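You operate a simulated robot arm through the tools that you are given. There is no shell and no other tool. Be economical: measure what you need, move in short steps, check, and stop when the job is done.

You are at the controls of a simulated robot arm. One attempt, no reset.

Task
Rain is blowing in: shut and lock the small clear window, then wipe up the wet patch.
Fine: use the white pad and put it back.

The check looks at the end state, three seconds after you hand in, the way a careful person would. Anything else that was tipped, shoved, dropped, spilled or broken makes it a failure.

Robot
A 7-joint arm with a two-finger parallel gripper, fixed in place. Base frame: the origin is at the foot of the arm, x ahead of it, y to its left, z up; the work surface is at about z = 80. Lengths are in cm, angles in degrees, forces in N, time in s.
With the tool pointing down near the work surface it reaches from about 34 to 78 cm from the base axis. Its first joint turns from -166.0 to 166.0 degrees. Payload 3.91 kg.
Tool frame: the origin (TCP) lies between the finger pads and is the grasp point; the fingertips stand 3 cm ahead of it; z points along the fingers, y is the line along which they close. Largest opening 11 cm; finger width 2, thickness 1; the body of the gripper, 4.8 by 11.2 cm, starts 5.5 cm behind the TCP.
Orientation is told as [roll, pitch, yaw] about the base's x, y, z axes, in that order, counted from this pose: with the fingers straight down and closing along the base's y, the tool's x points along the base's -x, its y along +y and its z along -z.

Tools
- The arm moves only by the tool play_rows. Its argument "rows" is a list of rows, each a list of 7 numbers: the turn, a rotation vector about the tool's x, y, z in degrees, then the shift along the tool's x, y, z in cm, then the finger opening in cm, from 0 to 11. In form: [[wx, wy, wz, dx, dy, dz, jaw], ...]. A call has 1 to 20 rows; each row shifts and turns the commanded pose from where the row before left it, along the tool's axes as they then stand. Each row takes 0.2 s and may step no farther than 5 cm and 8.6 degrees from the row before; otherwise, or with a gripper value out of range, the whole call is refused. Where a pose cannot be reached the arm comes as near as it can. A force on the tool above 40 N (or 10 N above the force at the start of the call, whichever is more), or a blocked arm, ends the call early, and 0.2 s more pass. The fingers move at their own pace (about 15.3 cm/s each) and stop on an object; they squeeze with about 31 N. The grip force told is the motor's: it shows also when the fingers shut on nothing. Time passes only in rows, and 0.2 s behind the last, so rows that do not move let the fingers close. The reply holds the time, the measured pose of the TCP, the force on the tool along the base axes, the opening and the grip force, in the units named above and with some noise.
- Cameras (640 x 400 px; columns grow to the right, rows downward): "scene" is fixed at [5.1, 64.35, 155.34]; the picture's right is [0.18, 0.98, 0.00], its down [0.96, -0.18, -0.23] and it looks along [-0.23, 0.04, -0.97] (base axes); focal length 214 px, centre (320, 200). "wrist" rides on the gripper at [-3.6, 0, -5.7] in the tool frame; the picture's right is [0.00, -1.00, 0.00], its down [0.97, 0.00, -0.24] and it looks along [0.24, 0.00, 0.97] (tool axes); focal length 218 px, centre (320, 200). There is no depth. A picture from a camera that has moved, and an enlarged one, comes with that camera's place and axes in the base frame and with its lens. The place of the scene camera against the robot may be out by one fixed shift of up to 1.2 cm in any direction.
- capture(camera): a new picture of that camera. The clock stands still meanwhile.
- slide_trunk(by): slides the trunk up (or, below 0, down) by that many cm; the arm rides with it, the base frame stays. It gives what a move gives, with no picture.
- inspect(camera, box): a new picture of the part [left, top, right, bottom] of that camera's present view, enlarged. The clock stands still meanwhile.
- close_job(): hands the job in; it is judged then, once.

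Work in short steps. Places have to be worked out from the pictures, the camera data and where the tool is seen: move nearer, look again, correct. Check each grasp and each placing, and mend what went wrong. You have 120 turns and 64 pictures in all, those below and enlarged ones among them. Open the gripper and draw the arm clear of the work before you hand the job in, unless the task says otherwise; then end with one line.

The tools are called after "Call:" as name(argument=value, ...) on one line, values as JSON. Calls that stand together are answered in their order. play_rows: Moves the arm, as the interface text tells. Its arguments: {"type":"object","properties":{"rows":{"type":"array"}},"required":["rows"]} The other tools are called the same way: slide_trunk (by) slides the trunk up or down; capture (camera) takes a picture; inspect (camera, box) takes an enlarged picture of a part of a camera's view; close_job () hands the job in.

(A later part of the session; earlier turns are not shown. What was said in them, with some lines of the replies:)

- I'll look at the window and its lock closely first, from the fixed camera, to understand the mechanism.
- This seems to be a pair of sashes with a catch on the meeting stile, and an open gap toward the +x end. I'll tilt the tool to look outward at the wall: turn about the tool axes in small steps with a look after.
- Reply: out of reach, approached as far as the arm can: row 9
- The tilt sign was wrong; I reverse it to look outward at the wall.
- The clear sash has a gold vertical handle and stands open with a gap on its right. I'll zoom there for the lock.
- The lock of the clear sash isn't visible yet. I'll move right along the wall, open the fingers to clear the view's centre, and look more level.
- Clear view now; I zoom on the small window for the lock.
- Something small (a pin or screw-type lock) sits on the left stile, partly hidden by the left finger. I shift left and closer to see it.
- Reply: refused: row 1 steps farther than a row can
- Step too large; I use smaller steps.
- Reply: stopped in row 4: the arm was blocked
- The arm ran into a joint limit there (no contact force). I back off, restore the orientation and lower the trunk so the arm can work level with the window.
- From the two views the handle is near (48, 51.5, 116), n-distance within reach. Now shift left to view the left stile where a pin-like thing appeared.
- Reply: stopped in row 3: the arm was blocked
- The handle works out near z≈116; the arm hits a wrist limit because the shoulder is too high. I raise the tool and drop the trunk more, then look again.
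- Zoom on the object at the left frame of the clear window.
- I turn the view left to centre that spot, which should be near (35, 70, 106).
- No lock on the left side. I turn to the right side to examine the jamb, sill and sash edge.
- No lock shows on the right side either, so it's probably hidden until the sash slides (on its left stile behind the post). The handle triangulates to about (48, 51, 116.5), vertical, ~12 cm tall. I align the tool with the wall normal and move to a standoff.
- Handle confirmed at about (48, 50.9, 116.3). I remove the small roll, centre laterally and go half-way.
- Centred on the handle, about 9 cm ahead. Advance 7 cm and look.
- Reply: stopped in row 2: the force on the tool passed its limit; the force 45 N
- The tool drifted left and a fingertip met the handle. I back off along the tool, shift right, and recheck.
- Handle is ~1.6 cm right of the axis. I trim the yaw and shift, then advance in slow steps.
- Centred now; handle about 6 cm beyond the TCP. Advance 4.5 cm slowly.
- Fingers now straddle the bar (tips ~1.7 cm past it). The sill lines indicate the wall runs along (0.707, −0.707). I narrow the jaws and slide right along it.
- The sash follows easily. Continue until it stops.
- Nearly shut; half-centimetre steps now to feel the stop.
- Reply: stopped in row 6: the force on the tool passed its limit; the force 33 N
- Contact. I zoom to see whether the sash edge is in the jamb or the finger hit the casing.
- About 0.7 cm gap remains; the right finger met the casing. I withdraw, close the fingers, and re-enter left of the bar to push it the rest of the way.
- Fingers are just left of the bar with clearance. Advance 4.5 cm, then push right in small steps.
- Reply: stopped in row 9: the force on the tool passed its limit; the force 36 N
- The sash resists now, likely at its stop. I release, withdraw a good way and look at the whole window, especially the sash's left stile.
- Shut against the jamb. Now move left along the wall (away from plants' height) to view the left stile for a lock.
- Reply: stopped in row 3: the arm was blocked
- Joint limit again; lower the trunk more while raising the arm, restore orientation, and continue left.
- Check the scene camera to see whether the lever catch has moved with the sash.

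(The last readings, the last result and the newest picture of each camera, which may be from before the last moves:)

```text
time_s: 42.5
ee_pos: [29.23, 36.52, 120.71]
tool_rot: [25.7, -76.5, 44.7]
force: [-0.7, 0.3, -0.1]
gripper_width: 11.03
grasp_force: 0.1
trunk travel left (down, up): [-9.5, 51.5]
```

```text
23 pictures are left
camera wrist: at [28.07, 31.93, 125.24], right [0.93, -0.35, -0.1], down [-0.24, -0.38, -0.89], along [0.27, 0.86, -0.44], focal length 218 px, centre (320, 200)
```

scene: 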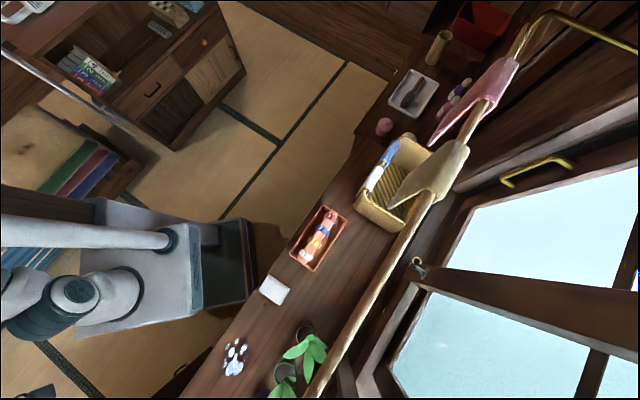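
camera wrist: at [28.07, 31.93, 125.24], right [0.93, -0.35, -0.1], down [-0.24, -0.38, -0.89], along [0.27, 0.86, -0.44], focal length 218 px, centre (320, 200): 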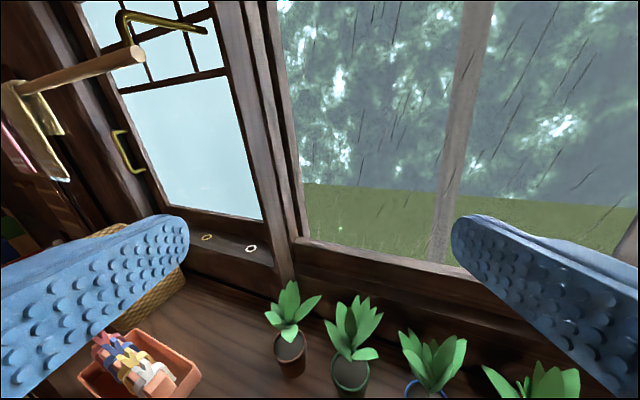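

The lever catch moved with the sash — it is on the clear sash's left stile. Zoom on it.

Call:
inspect(camera="wrist", box=[190, 170, 350, 300])

Call:
inspect(camera="scene", box=[400, 300, 500, 400])

```text
3.08 times, centred on (270, 235) of wrist
camera zoom: at [28.07, 31.93, 125.24], right [0.93, -0.35, -0.1], down [-0.24, -0.38, -0.89], along [0.27, 0.86, -0.44], focal length 672 px, centre (474, 92)
```

zoom: 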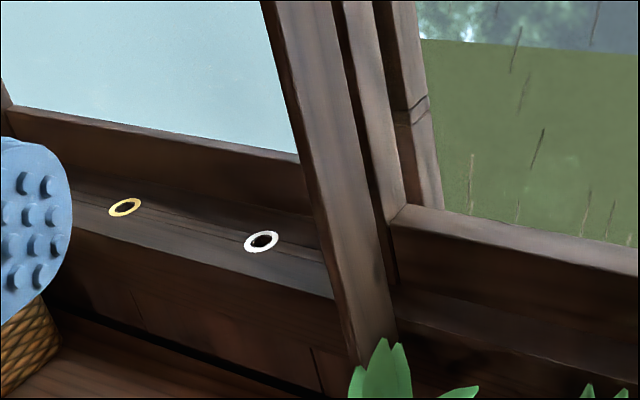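

```text
4.00 times, centred on (450, 350) of scene
camera zoom: at [5.1, 64.35, 155.34], right [0.18, 0.98, 0.0], down [0.96, -0.18, -0.23], along [-0.23, 0.04, -0.97], focal length 858 px, centre (-200, -400)
```

zoom: 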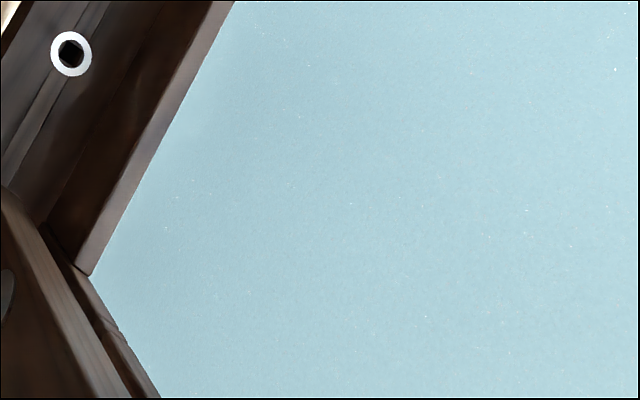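

I look at the lever's new place in the scene camera (around pixel (365,372)).

Call:
inspect(camera="scene", box=[310, 320, 430, 400])

```text
5.00 times, centred on (370, 360) of scene
camera zoom: at [5.1, 64.35, 155.34], right [0.18, 0.98, 0.0], down [0.96, -0.18, -0.23], along [-0.23, 0.04, -0.97], focal length 1072 px, centre (70, -600)
```

zoom: 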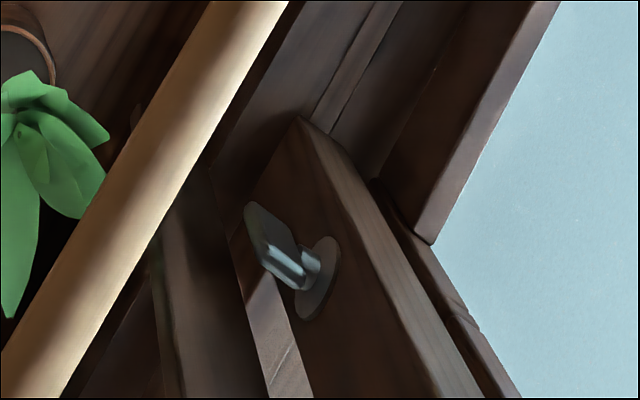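

The lever is on the interior face of the sash's left stile, at about (28, 68, 108), just left of a fixed post; its paddle seems to hang down. I move left to view it face-on, staying below the pole.

Call:
play_rows(rows=[[0, 0, 0, 1, 3.8, 0.9, 11], [0, 0, 0, 1, 3.8, 0.9, 11], [0, 0, 0, 1, 3.8, 0.9, 11], [0, 0, 0, 1, 3.8, 0.9, 11], [0, 0, 0, 1, 3.8, 0.9, 11], [6, 0, 0, 0, 0, 0, 11], [6, 0, 0, 0, 0, 0, 11], [6, 0, 0, 0, 0, 0, 11], [0, 0, 0, 0, 0, 0, 11]])

Call:
capture(camera="wrist")

```text
time_s: 43.8
ee_pos: [23.52, 41.61, 118.12]
tool_rot: [40.9, -75.1, 16.8]
force: [0.3, -0.1, 0.2]
gripper_width: 11.01
grasp_force: 0.1
trunk travel left (down, up): [-9.5, 51.5]
stopped in row 6: the arm was blocked; the commanded pose is now the measured one
```

```text
19 pictures are left
camera wrist: at [21.6, 37.2, 122.58], right [0.82, -0.54, -0.17], down [-0.36, -0.27, -0.89], along [0.44, 0.79, -0.42], focal length 218 px, centre (320, 200)
```

wrist: 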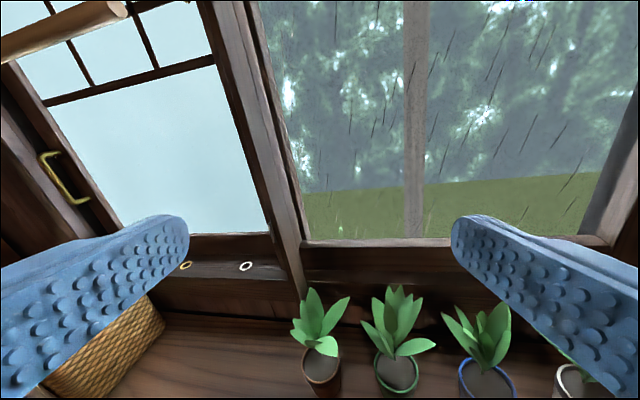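

The repeated blockage shows as a roll about the tool axis — the last joint is at its limit. The gripper is symmetric, so I roll it by +180° about its axis to free it.

Call:
play_rows(rows=[[0, 0, 8.5, 0, 0, 0, 4], [0, 0, 8.5, 0, 0, 0, 4], [0, 0, 8.5, 0, 0, 0, 4], [0, 0, 8.5, 0, 0, 0, 4], [0, 0, 8.5, 0, 0, 0, 4], [0, 0, 8.5, 0, 0, 0, 4], [0, 0, 8.5, 0, 0, 0, 4], [0, 0, 8.5, 0, 0, 0, 4], [0, 0, 8.5, 0, 0, 0, 4], [0, 0, 8.5, 0, 0, 0, 4], [0, 0, 8.5, 0, 0, 0, 4], [0, 0, 8.5, 0, 0, 0, 4], [0, 0, 8.5, 0, 0, 0, 4], [0, 0, 8.5, 0, 0, 0, 4], [0, 0, 8.5, 0, 0, 0, 4], [0, 0, 8.5, 0, 0, 0, 4], [0, 0, 8.5, 0, 0, 0, 4], [0, 0, 8.5, 0, 0, 0, 4], [0, 0, 8.5, 0, 0, 0, 4], [0, 0, 8.5, 0, 0, 0, 4]])

```text
time_s: 48.0
ee_pos: [29.75, 39.82, 117.04]
tool_rot: [-25.2, 75.6, -147.0]
force: [0.6, -0.3, 0.4]
gripper_width: 4.01
grasp_force: 0.0
trunk travel left (down, up): [-9.5, 51.5]
```

Now tool x points up, y points right. Move left ~18 cm and look (image will be upside down).

Call:
play_rows(rows=[[0, 0, 0, -0.6, -3.05, -0.5, 4], [0, 0, 0, -0.6, -3.05, -0.5, 4], [0, 0, 0, -0.6, -3.05, -0.5, 4], [0, 0, 0, -0.6, -3.05, -0.5, 4], [0, 0, 0, -0.6, -3.05, -0.5, 4], [0, 0, 0, -0.6, -3.05, -0.5, 4], [0, 0, 0, 0, 0, 0, 4]])

Call:
capture(camera="wrist")

```text
time_s: 48.4
ee_pos: [30.07, 39.77, 116.28]
tool_rot: [-33.6, 73.4, -155.8]
force: [-0.3, 0.0, -0.6]
gripper_width: 3.99
grasp_force: 0.0
trunk travel left (down, up): [-9.5, 51.5]
stopped in row 2: the arm was blocked; the commanded pose is now the measured one
```

```text
18 pictures are left
camera wrist: at [26.41, 34.64, 114.12], right [-0.83, 0.54, 0.16], down [0.13, -0.09, 0.99], along [0.55, 0.84, 0.0], focal length 218 px, centre (320, 200)
```

wrist: 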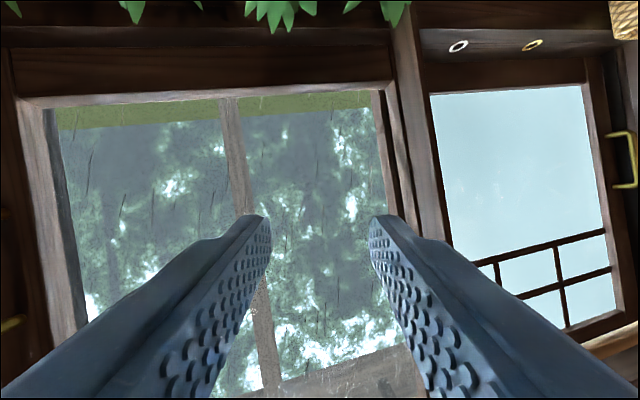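

Still blocked, so it's not the last joint. I check the scene camera to see the arm's shape and what may block it.

Call:
capture(camera="scene")

```text
17 pictures are left
```

scene: 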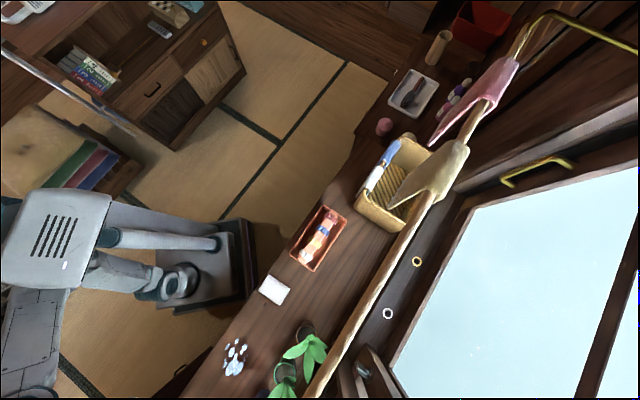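

The arm's elbow is swung out; I'll tip the tool more downward (easier wrist) and then shift left.

Call:
play_rows(rows=[[0, -8, 0, 0, 0, 0, 4], [0, -8, 0, 0, 0, 0, 4], [0, -8, 0, 0, 0, 0, 4], [0, 0, 0, 0, -3, 0, 4], [0, 0, 0, 0, -3, 0, 4], [0, 0, 0, 0, -3, 0, 4], [0, 0, 0, 0, -3, 0, 4], [0, 0, 0, 0, 0, 0, 4]])

```text
time_s: 50.2
ee_pos: [24.59, 43.16, 116.99]
tool_rot: [-13.9, 51.3, -133.9]
force: [0.0, 0.4, -0.6]
gripper_width: 4.01
grasp_force: 0.0
out of reach, approached as far as the arm can: row 6, 7
trunk travel left (down, up): [-9.5, 51.5]
```

Level-tool poses work only at larger radius (as at the handle), so I go outward first, then I'll move left out there.

Call:
play_rows(rows=[[0, 0, 0, 1.9, 1.6, 2, 2], [0, 0, 0, 1.9, 1.6, 2, 2], [0, 0, 0, 1.9, 1.6, 2, 2], [0, 6, -5, 0, 0, 0, 2], [0, 6, -5, 0, 0, 0, 2], [0, 0, 0, 0, 0, 0, 2]])

```text
time_s: 51.6
ee_pos: [28.79, 46.42, 115.38]
tool_rot: [-0.4, 64.6, -118.1]
force: [0.6, 0.1, 0.6]
gripper_width: 1.99
grasp_force: 0.1
out of reach, approached as far as the arm can: row 1, 2, 3
trunk travel left (down, up): [-9.5, 51.5]
```

Orientation good now (level-ish, azimuth 62°). Move up-left-outward toward a standoff in front of the lever.

Call:
play_rows(rows=[[0, 0, 0, 0.77, -2.84, 1.62, 2], [0, 0, 0, 0.77, -2.84, 1.62, 2], [0, 0, 0, 0.77, -2.84, 1.62, 2], [0, 0, 0, 0.77, -2.84, 1.62, 2], [0, 0, 0, 0, 0, 0, 2]])

Call:
capture(camera="wrist")

```text
time_s: 52.8
ee_pos: [22.57, 57.06, 115.22]
tool_rot: [-0.5, 64.6, -118.1]
force: [-0.2, -0.4, -0.2]
gripper_width: 1.98
grasp_force: 0.2
out of reach, approached as far as the arm can: row 4
trunk travel left (down, up): [-9.5, 51.5]
```

```text
16 pictures are left
camera wrist: at [19.52, 51.12, 114.34], right [-0.89, 0.46, 0.0], down [0.1, 0.17, 0.98], along [0.45, 0.87, -0.2], focal length 218 px, centre (320, 200)
```

wrist: 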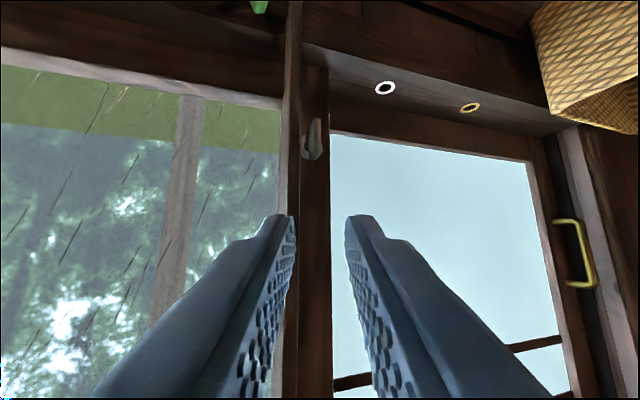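

The lever is visible beside the post. Zoom.

Call:
inspect(camera="wrist", box=[270, 90, 370, 180])

```text
4.44 times, centred on (320, 135) of wrist
camera zoom: at [19.52, 51.12, 114.34], right [-0.89, 0.46, 0.0], down [0.1, 0.17, 0.98], along [0.45, 0.87, -0.2], focal length 970 px, centre (320, 489)
```

zoom: 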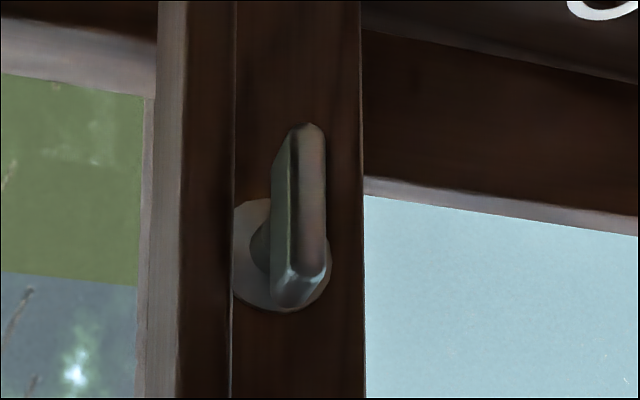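

The lever hangs down from its rosette at about (28.5, 67.5, 102.5–107), with ~1.4 cm between it and the post. Plan: straddle it with the jaws and turn it to the left. First square the tool to the wall and go to a standoff.

Call:
play_rows(rows=[[-7.2, 0, 3.4, 0, 0, 0, 3.2], [-7.2, 0, 3.4, 0, 0, 0, 3.2], [0, 0, 0, -1.4, -1, 1, 3.2], [0, 0, 0, -1.4, -1, 1, 3.2], [0, 0, 0, -1.4, -1, 1, 3.2], [0, 0, 0, 0, 0, 0, 3.2]])

```text
time_s: 54.2
ee_pos: [22.28, 58.71, 110.36]
tool_rot: [-1.2, 64.6, -120.0]
force: [0.2, -0.4, 0.0]
gripper_width: 3.19
grasp_force: 0.0
out of reach, approached as far as the arm can: row 1, 2
trunk travel left (down, up): [-9.5, 51.5]
```

The arm can't yaw further right here. Look at the lever from this nearer pose to judge clearances against the post.

Call:
inspect(camera="wrist", box=[240, 60, 400, 200])

```text
2.86 times, centred on (320, 130) of wrist
camera zoom: at [19.06, 52.99, 109.4], right [-0.87, 0.49, 0.01], down [0.1, 0.17, 0.98], along [0.48, 0.86, -0.2], focal length 624 px, centre (320, 400)
```

zoom: 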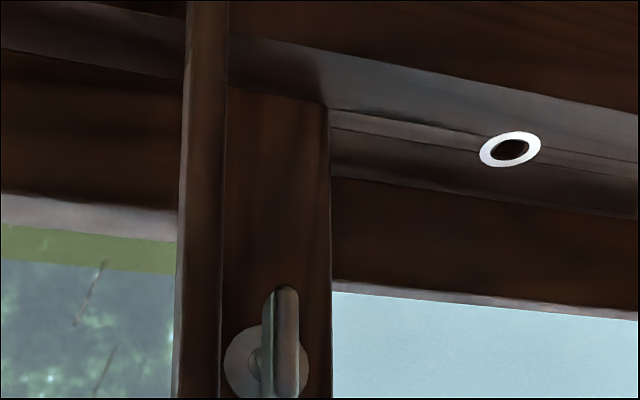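

I drop level with the lever and shift further left to judge where its pivot is along the paddle.

Call:
play_rows(rows=[[0, 0, 0, -1.2, -1.3, 1, 0], [0, 0, 0, -1.2, -1.3, 1, 0], [0, 0, 0, -1.2, -1.3, 1, 0], [0, 0, 0, 0, 0, 0, 0]])

Call:
inspect(camera="wrist", box=[230, 90, 390, 230])

```text
time_s: 55.1
ee_pos: [27.77, 57.84, 107.68]
tool_rot: [-6.1, 65.5, -132.3]
force: [-0.9, 0.2, -0.3]
gripper_width: 0.0
grasp_force: 31.1
trunk travel left (down, up): [-9.5, 51.5]
stopped in row 4: the arm was blocked; the commanded pose is now the measured one
```

```text
2.86 times, centred on (310, 160) of wrist
camera zoom: at [23.92, 52.54, 106.67], right [-0.8, 0.6, 0.04], down [0.14, 0.12, 0.98], along [0.58, 0.79, -0.18], focal length 624 px, centre (349, 314)
```

zoom: 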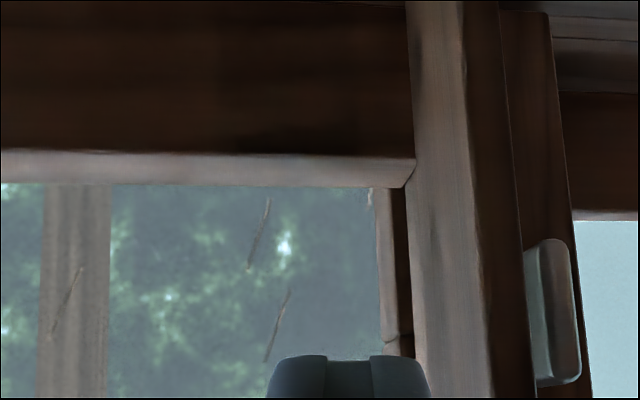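

The thumb-turn spans z≈102.2–105.9 with its pivot at the middle (z≈104.2), standing vertical; horizontal should be locked. I can push its top half to the right from the left side. Go to the pre-position left of it.

Call:
play_rows(rows=[[6.4, -0.3, -4.3, 0, 0, 0, 0], [6.4, -0.3, -4.3, 0, 0, 0, 0], [0, 0, 0, 0.9, -2.1, 0.3, 0], [0, 0, 0, 0.9, -2.1, 0.8, 0], [0, 0, 0, 0.9, -2.1, 0.9, 0], [0, 0, 0, 0, 0, 0, 0]])

```text
time_s: 56.5
ee_pos: [22.85, 62.96, 109.36]
tool_rot: [-0.2, 65.5, -111.2]
force: [-0.3, 0.5, 0.6]
gripper_width: 0.01
grasp_force: 31.0
trunk travel left (down, up): [-9.5, 51.5]
```

Trim yaw a bit right and look.

Call:
play_rows(rows=[[-5, 0, 2.3, 0, 0, 0, 0], [0, 0, 0, 0, 0, 0, 0]])

Call:
inspect(camera="wrist", box=[220, 80, 420, 260])

```text
time_s: 57.1
ee_pos: [22.81, 62.95, 109.38]
tool_rot: [-0.2, 65.4, -116.9]
force: [0.0, 0.0, 1.2]
gripper_width: 0.03
grasp_force: 31.1
trunk travel left (down, up): [-9.5, 51.5]
```

```text
2.22 times, centred on (320, 170) of wrist
camera zoom: at [19.87, 56.99, 108.31], right [-0.89, 0.45, 0.0], down [0.08, 0.17, 0.98], along [0.44, 0.88, -0.19], focal length 485 px, centre (320, 267)
```

zoom: 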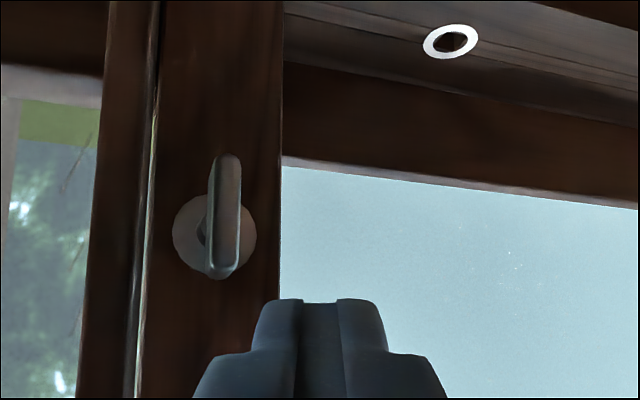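

Very clear: thumb-turn centre ≈ (28.4, 68, 104.1), vertical, ±1.8 cm. I advance 5.7 cm on its left, tip slightly above the pivot height, then push right in small steps.

Call:
play_rows(rows=[[0, 0, 0, -0.09, 0, 1.9, 0], [0, 0, 0, -0.09, 0, 1.9, 0], [0, 0, 0, -0.09, 0, 1.8, 0], [0, 0, 0, 0, 0, 0, 0], [0, 0, 0, 0, 0.4, 0, 0], [0, 0, 0, 0, 0.4, 0, 0], [0, 0, 0, 0, 0.4, 0, 0], [0, 0, 0, 0, 0.4, 0, 0], [0, 0, 0, 0, 0.4, 0, 0], [0, 0, 0, 0, 0.4, 0, 0], [0, 0, 0, 0, 0, 0, 0]])

Call:
inspect(camera="wrist", box=[220, 80, 420, 260])

```text
time_s: 59.5
ee_pos: [26.44, 66.67, 106.65]
tool_rot: [0.1, 65.4, -116.0]
force: [-30.1, 12.8, 7.6]
gripper_width: 0.01
grasp_force: 30.9
trunk travel left (down, up): [-9.5, 51.5]
```

```text
2.22 times, centred on (320, 170) of wrist
camera zoom: at [23.51, 60.73, 105.68], right [-0.9, 0.44, 0.0], down [0.08, 0.17, 0.98], along [0.43, 0.88, -0.19], focal length 485 px, centre (320, 267)
```

zoom: 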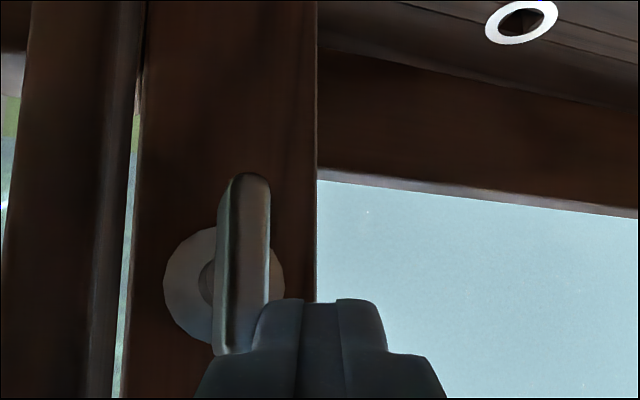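

The turn resists ~33 N in this direction with little motion, so it probably turns the other way. I back off, lower the tip to the bottom half, and push that to the right.

Call:
play_rows(rows=[[0, 0, 0, 0, -0.6, 0, 0], [0, 0, 0, 0, -0.6, 0, 0], [0, 0, 0, -1.45, 0, 0.67, 0], [0, 0, 0, -1.45, 0, 0.67, 0], [0, 0, 0, 0, 0, 0, 0], [0, 0, 0, 0, 0.4, 0, 0], [0, 0, 0, 0, 0.4, 0, 0], [0, 0, 0, 0, 0.4, 0, 0], [0, 0, 0, 0, 0.4, 0, 0], [0, 0, 0, 0, 0.3, 0, 0], [0, 0, 0, 0, 0, 0, 0]])

Call:
inspect(camera="wrist", box=[220, 120, 420, 300])

```text
time_s: 61.9
ee_pos: [27.4, 66.21, 103.39]
tool_rot: [0.1, 65.3, -116.2]
force: [-27.4, -0.3, -12.1]
gripper_width: 0.01
grasp_force: 31.0
trunk travel left (down, up): [-9.5, 51.5]
```

```text
2.22 times, centred on (320, 210) of wrist
camera zoom: at [24.53, 60.28, 102.47], right [-0.9, 0.45, 0.0], down [0.08, 0.17, 0.98], along [0.44, 0.88, -0.19], focal length 485 px, centre (320, 178)
```

zoom: 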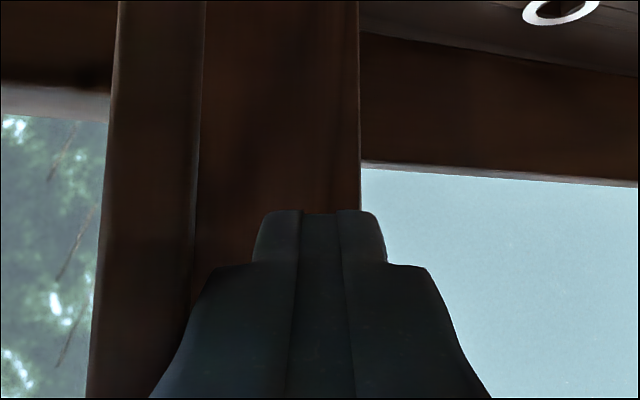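

The tip went 1 cm further and is being pushed down by the lever, so it is rotating this way. I continue with an up-and-right nudge, then back off to look.

Call:
play_rows(rows=[[0, 0, 0, 0.36, 0.15, -0.17, 0], [0, 0, 0, 0.36, 0.15, -0.17, 0], [0, 0, 0, 0, 0, 0, 0]])

Call:
play_rows(rows=[[0, 0, 0, -1, -0.5, 0, 0], [0, 0, 0, 0, 0, -2, 0], [0, 0, 0, 0, 0, -2, 0], [0, 0, 0, 0, -1, -1.5, 0], [0, 0, 0, 1, 0, 0, 0], [0, 0, 0, 0, 0, 0, 0]])

Call:
inspect(camera="wrist", box=[220, 90, 420, 290])

```text
time_s: 62.3
ee_pos: [27.47, 66.19, 103.49]
tool_rot: [0.1, 64.7, -116.2]
force: [-22.7, 5.3, -1.8]
gripper_width: 0.0
grasp_force: 30.9
trunk travel left (down, up): [-9.5, 51.5]
stopped in row 1: the force on the tool passed its limit (the readings are from after the stop); the commanded pose is now the measured one
```

```text
time_s: 63.7
ee_pos: [24.46, 62.08, 105.84]
tool_rot: [-0.5, 65.0, -117.2]
force: [-0.7, -0.4, 0.3]
gripper_width: 0.01
grasp_force: 31.0
trunk travel left (down, up): [-9.5, 51.5]
```

```text
2.00 times, centred on (320, 190) of wrist
camera zoom: at [21.53, 56.14, 104.91], right [-0.89, 0.45, 0.0], down [0.09, 0.17, 0.98], along [0.44, 0.88, -0.19], focal length 436 px, centre (320, 220)
```

zoom: 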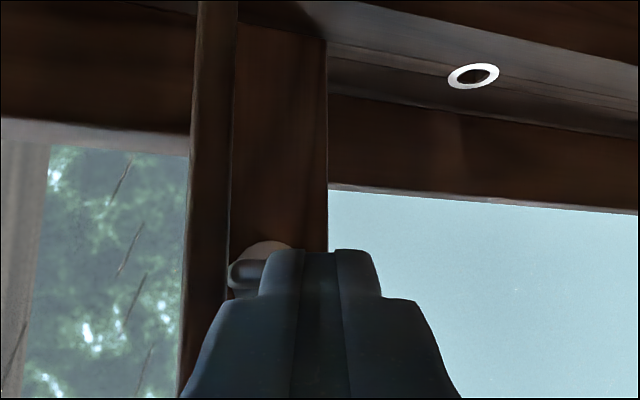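

The turn now appears horizontal. Confirm with the scene camera.

Call:
inspect(camera="scene", box=[310, 320, 430, 400])

```text
5.00 times, centred on (370, 360) of scene
camera zoom: at [5.1, 64.35, 155.34], right [0.18, 0.98, 0.0], down [0.96, -0.18, -0.23], along [-0.23, 0.04, -0.97], focal length 1072 px, centre (70, -600)
```

zoom: 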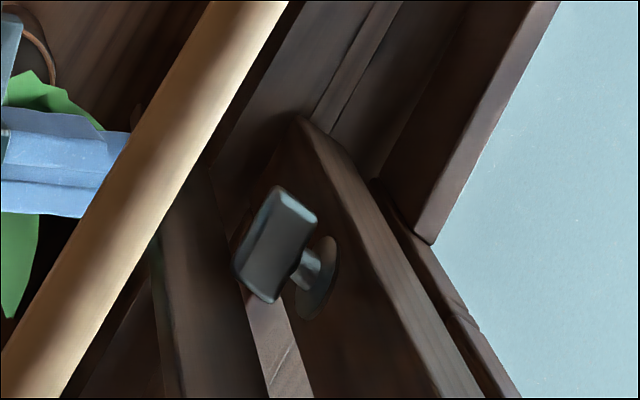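

The turn is horizontal — locked. Now withdraw along the tool axis and tip the tool down, keeping below the pole until clear of it.

Call:
play_rows(rows=[[0, 0, 0, 0, 0, -4, 2], [0, 0, 0, 0, 0, -4, 2], [0, 0, 0, 0, 0, -4, 2], [0, -8, 0, 0, 0, 0, 2], [0, -8, 0, 0, 0, 0, 2], [0, -8, 0, 0, 0, 0, 2], [0, -8, 0, 0, 0, 0, 2], [0, 0, 0, 0, 0, 0, 2]])

```text
time_s: 64.3
ee_pos: [32.85, 53.88, 106.57]
tool_rot: [6.7, 63.2, -123.5]
force: [-0.7, 0.3, -0.2]
gripper_width: 2.01
grasp_force: 0.1
trunk travel left (down, up): [-9.5, 51.5]
stopped in row 2: the arm was blocked; the commanded pose is now the measured one
```

The arm drifted right along the wall (no contact). I tip the tool down here while rising, which eases the fold limit.

Call:
play_rows(rows=[[0, -4, 0, 1.8, 0, -0.9, 2], [0, -8, 0, 1.8, 0, -1, 2], [0, -8, 0, 1.5, 0, -1.2, 2], [0, -8, 0, 0, 0, -2, 2], [0, -8, 0, 0, 0, -2, 2], [0, 0, 0, 0, 0, 0, 2]])

```text
time_s: 65.7
ee_pos: [23.85, 53.22, 105.17]
tool_rot: [3.5, 43.3, -127.3]
force: [0.0, 0.6, 0.7]
gripper_width: 1.98
grasp_force: 0.1
out of reach, approached as far as the arm can: row 2, 3, 4, 5
trunk travel left (down, up): [-9.5, 51.5]
```

Raise the trunk by 12 cm to relieve the arm (the tool stays inboard of the pole).

Call:
slide_trunk(by=12)

Call:
play_rows(rows=[[0, -6, 0, -1.5, 0, -2.5, 2], [0, -6, 0, -1.5, 0, -2.5, 2], [0, -6, 0, -1.5, 0, -2.5, 2], [0, 0, 0, 0, 0, 0, 2]])

```text
time_s: 67.2
ee_pos: [23.98, 53.3, 117.19]
tool_rot: [3.5, 43.5, -127.2]
force: [-0.9, -0.4, 0.2]
gripper_width: 1.97
grasp_force: 0.0
trunk travel left (down, up): [-21.5, 39.5]
```

```text
time_s: 68.2
ee_pos: [19.3, 45.41, 116.92]
tool_rot: [2.8, 25.5, -128.3]
force: [0.2, 0.0, 0.1]
gripper_width: 1.96
grasp_force: 0.0
out of reach, approached as far as the arm can: row 1, 2, 3
trunk travel left (down, up): [-21.5, 39.5]
```

Almost down-pointing. Finish tipping to vertical and take a view of the counter.

Call:
play_rows(rows=[[0, -8, 0, 0, 0, 0, 11], [0, -8, 0, 0, 0, 0, 11], [0, -8, 0, 0, 0, 0, 11], [2.5, -1.5, 0, 0, 0, 0, 11], [0, 0, 0, 0, 0, 0, 11]])

Call:
capture(camera="wrist")

```text
time_s: 69.4
ee_pos: [20.94, 40.05, 107.56]
tool_rot: [0.0, 0.0, -129.4]
force: [1.2, 0.1, 0.1]
gripper_width: 11.01
grasp_force: 0.1
out of reach, approached as far as the arm can: row 1, 2, 3, 4
trunk travel left (down, up): [-21.5, 39.5]
```

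```text
7 pictures are left
camera wrist: at [18.75, 37.22, 113.21], right [-0.77, 0.64, 0.0], down [0.62, 0.75, 0.24], along [0.15, 0.19, -0.97], focal length 218 px, centre (320, 200)
```

wrist: 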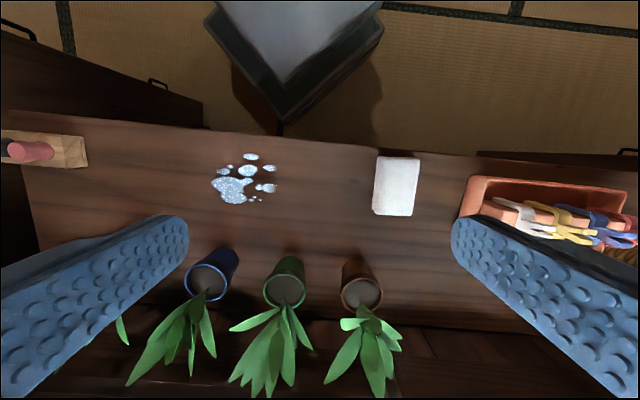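

Pad found at ≈(13.6, 49.0), ~6.6 × 8.5 cm, aligned with the jaws; wet patch spans about 10 × 8 cm around (30.7, 33.7). Move above the pad and lower the trunk.

Call:
play_rows(rows=[[0, 0, 0, 0.58, -2.85, 0, 11], [0, 0, 0, 0.58, -2.85, 0, 11], [0, 0, 0, 0.58, -2.85, 0, 11], [0, 0, 0, 0.58, -2.85, 0, 11], [0, 0, 0, 0, 0, 0, 11]])

Call:
slide_trunk(by=-12)

Call:
capture(camera="wrist")

```text
time_s: 70.5
ee_pos: [20.87, 41.18, 107.1]
tool_rot: [-8.6, 2.5, -133.4]
force: [-0.1, 0.3, -0.4]
gripper_width: 10.98
grasp_force: 0.0
out of reach, approached as far as the arm can: row 1, 2, 3, 4
trunk travel left (down, up): [-21.5, 39.5]
stopped in row 5: the arm was blocked; the commanded pose is now the measured one
```

```text
time_s: 72.0
ee_pos: [20.71, 41.06, 95.15]
tool_rot: [-8.6, 2.6, -133.5]
force: [0.4, 0.4, -0.3]
gripper_width: 10.97
grasp_force: 0.1
trunk travel left (down, up): [-9.5, 51.5]
```

```text
6 pictures are left
camera wrist: at [18.8, 37.77, 100.52], right [-0.72, 0.68, 0.15], down [0.69, 0.67, 0.28], along [0.09, 0.3, -0.95], focal length 218 px, centre (320, 200)
```

wrist: 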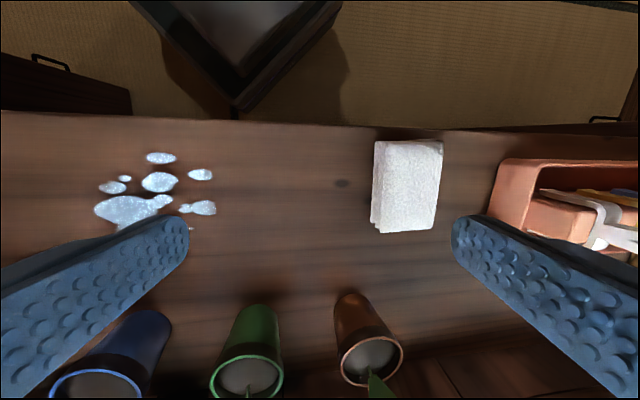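

Tool-down needs the shoulder higher relative to the tool. I raise the trunk and lower the arm instead, squaring the tool.

Call:
slide_trunk(by=16)

Call:
play_rows(rows=[[0, 0, 0, 0, 0, 4, 11], [-4.3, -1.3, 0, 0, 0, 4, 11], [-4.3, -1.3, 0, 0, 0, 4, 11], [0, 0, 0, 0, 0, 4, 11], [0, 0, 0, 0, 0, 0, 11]])

Call:
slide_trunk(by=14)

Call:
play_rows(rows=[[0, 0, 0, 0, 0, 4, 11], [0, 0, 0, 0, 0, 4, 11], [0, 0, 0, 0, 0, 3, 11], [0, 0, 0, 0, 0, 0, 11]])

```text
time_s: 73.8
ee_pos: [20.77, 41.1, 111.22]
tool_rot: [-8.5, 2.5, -133.5]
force: [-0.4, 0.5, -0.2]
gripper_width: 11.02
grasp_force: 0.2
trunk travel left (down, up): [-25.5, 35.5]
```

```text
time_s: 74.6
ee_pos: [27.42, 36.96, 104.05]
tool_rot: [-10.6, 1.7, -140.9]
force: [1.4, 0.2, -0.1]
gripper_width: 10.98
grasp_force: 0.2
trunk travel left (down, up): [-25.5, 35.5]
stopped in row 4: the arm was blocked; the commanded pose is now the measured one
```

```text
time_s: 76.3
ee_pos: [27.6, 37.07, 118.07]
tool_rot: [-10.6, 2.0, -140.8]
force: [0.3, 0.4, -0.2]
gripper_width: 11.03
grasp_force: 0.1
trunk travel left (down, up): [-39.5, 21.5]
```

```text
time_s: 77.3
ee_pos: [29.11, 36.84, 108.66]
tool_rot: [-15.3, 1.9, -143.8]
force: [-0.2, 0.3, 0.0]
gripper_width: 11.01
grasp_force: 0.0
trunk travel left (down, up): [-39.5, 21.5]
```

The last joint is wound up from my earlier 180° roll. I unwind it (−180°), since the gripper is symmetric.

Call:
play_rows(rows=[[0, 0, -8.5, 0, 0, 0, 11], [0, 0, -8.5, 0, 0, 0, 11], [0, 0, -8.5, 0, 0, 0, 11], [0, 0, -8.5, 0, 0, 0, 11], [0, 0, -8.5, 0, 0, 0, 11], [0, 0, -8.5, 0, 0, 0, 11], [0, 0, -8.5, 0, 0, 0, 11], [0, 0, -8.5, 0, 0, 0, 11], [0, 0, -8.5, 0, 0, 0, 11], [0, 0, -8.5, 0, 0, 0, 11], [0, 0, -8.5, 0, 0, 0, 11], [0, 0, -8.5, 0, 0, 0, 11], [0, 0, -8.5, 0, 0, 0, 11], [0, 0, -8.5, 0, 0, 0, 11], [0, 0, -8.5, 0, 0, 0, 11], [0, 0, -8.5, 0, 0, 0, 11], [0, 0, -8.5, 0, 0, 0, 11], [0, 0, -8.5, 0, 0, 0, 11], [0, 0, -8.5, 0, 0, 0, 11], [0, 0, -8.5, 0, 0, 0, 11]])

```text
time_s: 81.5
ee_pos: [26.26, 39.02, 107.31]
tool_rot: [10.6, -0.1, 30.0]
force: [-0.3, 0.0, -0.5]
gripper_width: 10.99
grasp_force: 0.1
trunk travel left (down, up): [-39.5, 21.5]
```

Now yaw 30°. Square up to yaw 49° and move above the pad at (13.8, 48.6).

Call:
play_rows(rows=[[5.3, 0, -8, 0, 0, 0, 11], [5.3, 0, -8, 0, 0, 0, 11], [0, 0, -3, 0, 0, 0, 11], [0, 0, 0, 0.2, 4.05, 1, 11], [0, 0, 0, 0.2, 4.05, 1, 11], [0, 0, 0, 0.2, 4.05, 1, 11], [0, 0, 0, 0.2, 4.05, 1, 11], [0, 0, 0, 0, 0, 0, 11]])

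```text
refused: row 1 steps farther than a row can; nothing moved
```

Call:
play_rows(rows=[[3.5, 0, -6.5, 0, 0, 0, 11], [3.5, 0, -6.5, 0, 0, 0, 11], [3.6, 0, -6, 0, 0, 0, 11], [0, 0, 0, 0.2, 4.05, 1, 11], [0, 0, 0, 0.2, 4.05, 1, 11], [0, 0, 0, 0.2, 4.05, 1, 11], [0, 0, 0, 0.2, 4.05, 1, 11], [0, 0, 0, 0, 0, 0, 11]])

```text
time_s: 82.7
ee_pos: [24.68, 40.85, 109.73]
tool_rot: [9.5, -3.3, 43.9]
force: [-0.2, 0.2, -0.4]
gripper_width: 11.0
grasp_force: 0.1
trunk travel left (down, up): [-39.5, 21.5]
stopped in row 6: the arm was blocked; the commanded pose is now the measured one
```

Still limited in that yaw. The pad can equally be gripped along its 8.5 cm side, so I turn the other way to yaw ≈ −41°, away from the limit.

Call:
play_rows(rows=[[0, 0, 8.5, 0, 0, 0, 11], [0, 0, 8.5, 0, 0, 0, 11], [0, 0, 8.5, 0, 0, 0, 11], [0, 0, 8.5, 0, 0, 0, 11], [0, 0, 8.5, 0, 0, 0, 11], [0, 0, 8.5, 0, 0, 0, 11], [0, 0, 8.5, 0, 0, 0, 11], [0, 0, 8.5, 0, 0, 0, 11], [0, 0, 8.5, 0, 0, 0, 11], [0, 0, 8.5, 0, 0, 0, 11], [0, 0, 0, 0, 0, 0, 11]])

```text
time_s: 83.9
ee_pos: [26.29, 39.02, 112.55]
tool_rot: [16.4, 8.2, 3.8]
force: [-0.1, -0.6, 0.0]
gripper_width: 10.98
grasp_force: 0.0
trunk travel left (down, up): [-39.5, 21.5]
stopped in row 6: the arm was blocked; the commanded pose is now the measured one
```

The tool is being held tilted: low wrist heights relative to the shoulder are the trouble. The start pose (relative height 136) was free, so I return to that shape and use the trunk for vertical travel.

Call:
play_rows(rows=[[0, 0, 0, 0, 0, -3, 11], [0, 0, 0, 0, 0, -3, 11], [5.5, -2.7, 0, 0, 0, -2, 11], [5.5, -2.7, 0, 0, 0, -2, 11], [5.5, -2.7, 0, 0, 0, -2, 11], [0, 0, 0, 0, 0, 0, 11]])

```text
time_s: 85.3
ee_pos: [27.81, 36.38, 124.01]
tool_rot: [-0.4, 0.3, 2.7]
force: [0.6, 0.0, 0.4]
gripper_width: 10.99
grasp_force: 0.1
trunk travel left (down, up): [-39.5, 21.5]
```

Upright now. Move toward the pad at this relative height.

Call:
play_rows(rows=[[0, 0, 0, 3, 1, 0, 11], [0, 0, 0, 3, 1, 0, 11], [0, 0, 0, 3, 2, 0, 11], [0, 0, 0, 3, 3, 0, 11], [0, 0, 0, 1.5, 3, 0, 11], [0, 0, 0, 0, 3, 0, 11], [0, 0, 0, 0, 0, 0, 11]])

```text
time_s: 86.9
ee_pos: [13.69, 48.82, 124.13]
tool_rot: [-0.4, 0.2, 2.7]
force: [0.6, -0.1, -0.4]
gripper_width: 10.99
grasp_force: 0.0
trunk travel left (down, up): [-39.5, 21.5]
```

At the pad. Rotate to yaw −41° (jaws along the pad's long side) and read back.

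Call:
play_rows(rows=[[0, 0, 8, 0, 0, 0, 11], [0, 0, 8, 0, 0, 0, 11], [0, 0, 8, 0, 0, 0, 11], [0, 0, 8, 0, 0, 0, 11], [0, 0, 8, 0, 0, 0, 11], [0, 0, 3.5, 0, 0, 0, 11], [0, 0, 0, 0, 0, 0, 11]])

Call:
slide_trunk(by=-28)

Call:
capture(camera="wrist")

```text
time_s: 88.5
ee_pos: [13.64, 48.61, 124.16]
tool_rot: [-0.4, 0.0, -40.9]
force: [-0.8, -0.1, -0.3]
gripper_width: 10.99
grasp_force: 0.1
trunk travel left (down, up): [-39.5, 21.5]
```

```text
time_s: 91.3
ee_pos: [13.72, 48.79, 96.06]
tool_rot: [-0.3, 0.0, -40.8]
force: [0.2, 0.2, -0.1]
gripper_width: 11.0
grasp_force: 0.1
trunk travel left (down, up): [-11.5, 49.5]
```

```text
5 pictures are left
camera wrist: at [16.5, 46.39, 101.65], right [-0.65, -0.76, 0.01], down [-0.73, 0.64, 0.24], along [-0.19, 0.15, -0.97], focal length 218 px, centre (320, 200)
```

wrist: 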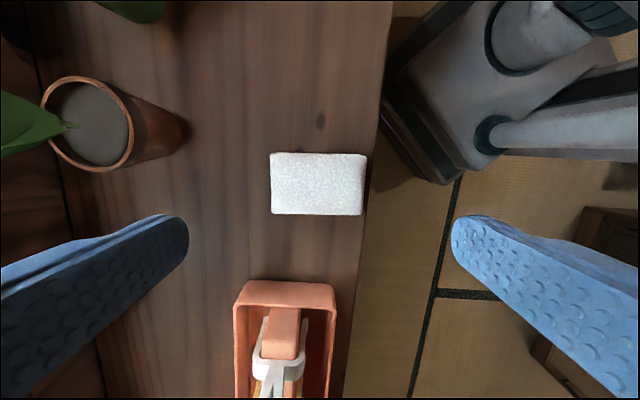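

Perfect alignment: pad is under the TCP, 8.7 × 5.7 cm. Descend by trunk to z≈84.6, then 1.1 cm by arm, and close.

Call:
slide_trunk(by=-11.4)

Call:
play_rows(rows=[[0, 0, 0, 0, 0, 0.6, 11], [0, 0, 0, 0, 0, 0.5, 11], [0, 0, 0, 0, 0, 0, 11]])

Call:
play_rows(rows=[[0, 0, 0, 0, 0, 0, 8], [0, 0, 0, 0, 0, 0, 7], [0, 0, 0, 0, 0, 0, 7], [0, 0, 0, 0, 0, 0, 7]])

```text
time_s: 92.8
ee_pos: [13.59, 48.73, 84.7]
tool_rot: [-0.4, -0.1, -40.7]
force: [0.0, 1.2, 0.1]
gripper_width: 11.02
grasp_force: 0.0
trunk travel left (down, up): [-0.1, 60.9]
```

```text
time_s: 93.6
ee_pos: [13.64, 48.68, 83.46]
tool_rot: [-0.4, 0.0, -40.8]
force: [-0.3, 0.4, 0.0]
gripper_width: 10.99
grasp_force: 0.1
trunk travel left (down, up): [-0.1, 60.9]
```

```text
time_s: 94.6
ee_pos: [13.65, 48.66, 83.58]
tool_rot: [-0.4, 0.0, -40.8]
force: [-0.3, -0.3, -0.1]
gripper_width: 8.96
grasp_force: 31.2
trunk travel left (down, up): [-0.1, 60.9]
```

Pad gripped (8.96 cm). Lift 2 cm, carry along the counter toward the patch's near end, and lower to contact.

Call:
play_rows(rows=[[0, 0, 0, 0, 0, -2, 7], [0, 0, 0, -4.2, 0, 0, 7], [0, 0, 0, -4.2, 0, 0, 7], [0, 0, 0, -4.2, 0, 0, 7], [0, 0, 0, -4, 0, 0, 7], [0, 0, 0, 0, -0.6, 0, 7], [0, 0, 0, 0, 0, 0, 7]])

Call:
play_rows(rows=[[0, 0, 0, 0, 0, 1, 7], [0, 0, 0, 0, 0, 0.8, 7], [0, 0, 0, 0, 0, 0.2, 7], [0, 0, 0, 0, 0, 0.15, 7], [0, 0, 0, 0, 0, 0, 7]])

```text
time_s: 96.2
ee_pos: [25.86, 37.43, 85.68]
tool_rot: [-0.3, 0.0, -40.8]
force: [0.2, -0.9, 0.1]
gripper_width: 8.93
grasp_force: 30.6
trunk travel left (down, up): [-0.1, 60.9]
```

```text
time_s: 97.4
ee_pos: [25.88, 37.26, 83.53]
tool_rot: [-0.2, 0.0, -40.8]
force: [2.6, 3.3, 21.2]
gripper_width: 8.93
grasp_force: 31.6
trunk travel left (down, up): [-0.1, 60.9]
```

Contact at 21 N. Ease slightly and wipe back and forth over the whole patch in three passes.

Call:
play_rows(rows=[[0, 0, 0, -1.5, 0, -0.07, 7], [0, 0, 0, -2, 0, 0, 7], [0, 0, 0, -2, 0, 0, 7], [0, 0, 0, -2, 0, 0, 7], [0, 0, 0, -2, 0, 0, 7], [0, 0, 0, -2, 0, 0, 7], [0, 0, 0, -0.5, 0, 0, 7], [0, 0, 0, 0, 0.9, 0, 7], [0, 0, 0, 0, 0.9, 0, 7], [0, 0, 0, 2, 0, 0, 7], [0, 0, 0, 2, 0, 0, 7], [0, 0, 0, 2, 0, 0, 7], [0, 0, 0, 2, 0, 0, 7], [0, 0, 0, 2, 0, 0, 7], [0, 0, 0, 2, 0, 0, 7], [0, 0, 0, 0, 0, 0, 7]])

```text
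time_s: 100.8
ee_pos: [26.92, 38.68, 83.54]
tool_rot: [-0.4, 0.1, -40.6]
force: [1.5, -1.5, 16.1]
gripper_width: 8.91
grasp_force: 30.5
trunk travel left (down, up): [-0.1, 60.9]
```

Lift by 3 cm, move back toward the pad's place and look at the patch.

Call:
play_rows(rows=[[0, 0, 0, 0, -0.6, -2, 7], [0, 0, 0, 3, -0.6, -2, 7], [0, 0, 0, 4, 0, -1, 7], [0, 0, 0, 4, 0, 0, 7], [0, 0, 0, 4, 0, 0, 7], [0, 0, 0, 0, 0, 0, 7]])

Call:
capture(camera="wrist")

```text
time_s: 102.2
ee_pos: [14.84, 46.88, 86.82]
tool_rot: [-0.3, 0.1, -40.9]
force: [-1.0, 1.0, 0.4]
gripper_width: 8.93
grasp_force: 30.6
out of reach, approached as far as the arm can: row 3, 4, 5
trunk travel left (down, up): [-0.1, 60.9]
```

```text
4 pictures are left
camera wrist: at [17.55, 44.57, 92.46], right [-0.65, -0.76, 0.0], down [-0.73, 0.64, 0.24], along [-0.19, 0.15, -0.97], focal length 218 px, centre (320, 200)
```

wrist: 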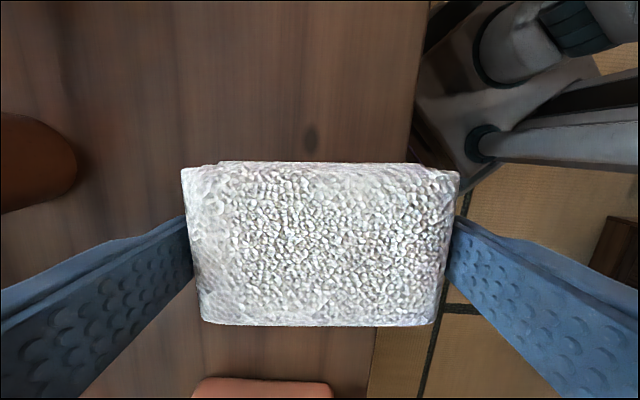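

The patch is out of this frame; check it from the scene camera.

Call:
inspect(camera="scene", box=[170, 260, 350, 400])

```text
2.86 times, centred on (260, 330) of scene
camera zoom: at [5.1, 64.35, 155.34], right [0.18, 0.98, 0.0], down [0.96, -0.18, -0.23], along [-0.23, 0.04, -0.97], focal length 613 px, centre (491, -171)
```

zoom: 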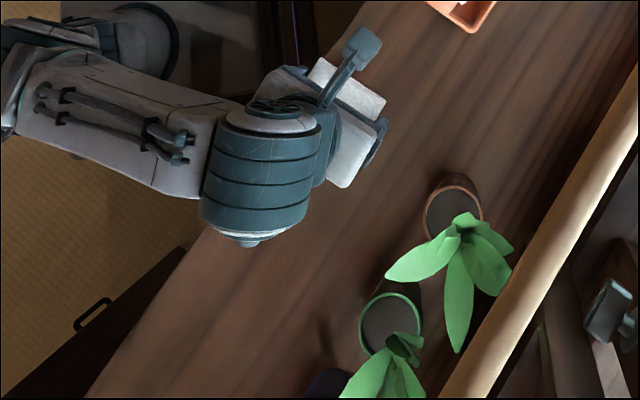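

The visible part of the patch area is dry. Now return the pad to its original place (13.65, 48.66), first to just above.

Call:
play_rows(rows=[[0, 0, 0, 0.8, 0, 1.5, 7], [0, 0, 0, 0.7, 0, 1.5, 7], [0, 0, 0, 0, 0, 0, 7], [0, 0, 0, 0, 0, 0, 7]])

```text
time_s: 103.2
ee_pos: [13.63, 47.89, 83.91]
tool_rot: [-0.3, 0.0, -40.8]
force: [0.9, -0.2, -0.2]
gripper_width: 8.91
grasp_force: 31.5
trunk travel left (down, up): [-0.1, 60.9]
```

Final trim, lower to contact, release.

Call:
play_rows(rows=[[0, 0, 0, 0.5, 0.58, 0, 7], [0, 0, 0, 0, 0, 0.25, 7], [0, 0, 0, 0, 0, 0.1, 7], [0, 0, 0, 0, 0, 0, 7]])

Call:
play_rows(rows=[[0, 0, 0, 0, 0, 0, 9.5], [0, 0, 0, 0, 0, 0, 11], [0, 0, 0, 0, 0, 0, 11], [0, 0, 0, 0, 0, -1, 11]])

Call:
slide_trunk(by=38)

```text
time_s: 104.2
ee_pos: [13.53, 48.48, 83.46]
tool_rot: [-0.3, 0.1, -40.8]
force: [-0.2, 5.2, 13.0]
gripper_width: 8.92
grasp_force: 30.7
trunk travel left (down, up): [-0.1, 60.9]
```

```text
time_s: 105.2
ee_pos: [13.65, 48.55, 84.3]
tool_rot: [-0.4, 0.0, -40.8]
force: [0.3, -0.1, -0.6]
gripper_width: 10.98
grasp_force: 0.1
trunk travel left (down, up): [-0.1, 60.9]
```

```text
time_s: 108.9
ee_pos: [13.64, 48.69, 122.4]
tool_rot: [-0.5, 0.0, -40.9]
force: [0.5, -0.1, 0.6]
gripper_width: 11.02
grasp_force: 0.0
trunk travel left (down, up): [-38.1, 22.9]
```

Released and raised. Shift a little and view the counter.

Call:
play_rows(rows=[[0, 0, 0, -3, -2, 0, 11], [0, 0, 0, -3, -3, 0, 11], [0, 0, 0, -3, -3, 0, 11], [0, 0, 0, 0, 0, 0, 11]])

Call:
capture(camera="wrist")

```text
time_s: 109.5
ee_pos: [24.47, 37.04, 122.16]
tool_rot: [-0.2, -1.6, -55.9]
force: [-0.3, -0.1, -0.1]
gripper_width: 11.0
grasp_force: 0.2
trunk travel left (down, up): [-38.1, 22.9]
stopped in row 3: the arm was blocked; the commanded pose is now the measured one
```

```text
2 pictures are left
camera wrist: at [26.42, 34.25, 127.88], right [-0.83, -0.56, 0.0], down [-0.55, 0.81, 0.21], along [-0.12, 0.17, -0.98], focal length 218 px, centre (320, 200)
```

wrist: 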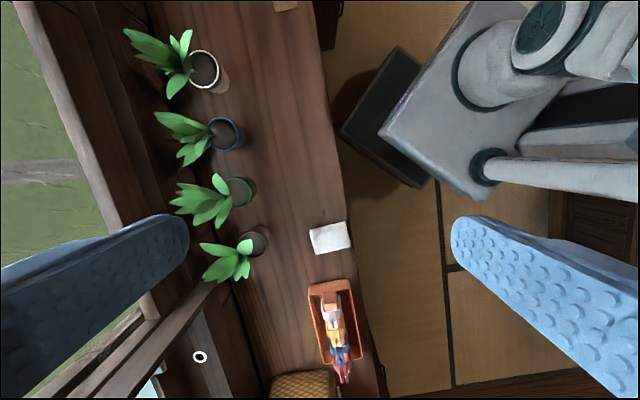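

The counter is dry, the pad is back, plants untouched. One last check of the lock from the scene camera.

Call:
inspect(camera="scene", box=[310, 320, 430, 400])

```text
5.00 times, centred on (370, 360) of scene
camera zoom: at [5.1, 64.35, 155.34], right [0.18, 0.98, 0.0], down [0.96, -0.18, -0.23], along [-0.23, 0.04, -0.97], focal length 1072 px, centre (70, -600)
```

zoom: 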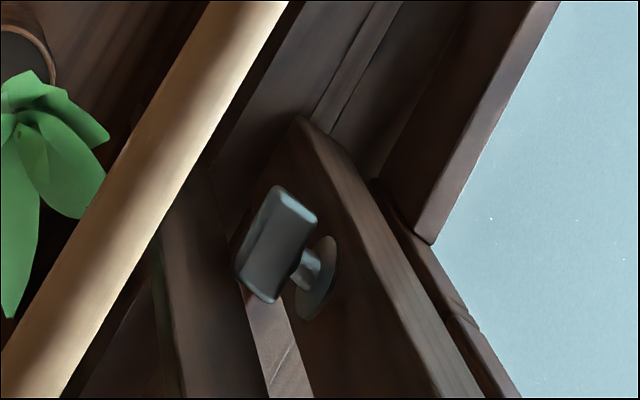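

The turn is still horizontal, the sash is shut, the gripper is open and the arm is clear above the counter. Handing in.

Call:
close_job()

```text
The job is handed in.
```

The small clear window is slid shut with its catch turned to horizontal, which I took as locked but didn't test by pulling; the wet patch is wiped dry and the white pad is back in its place.
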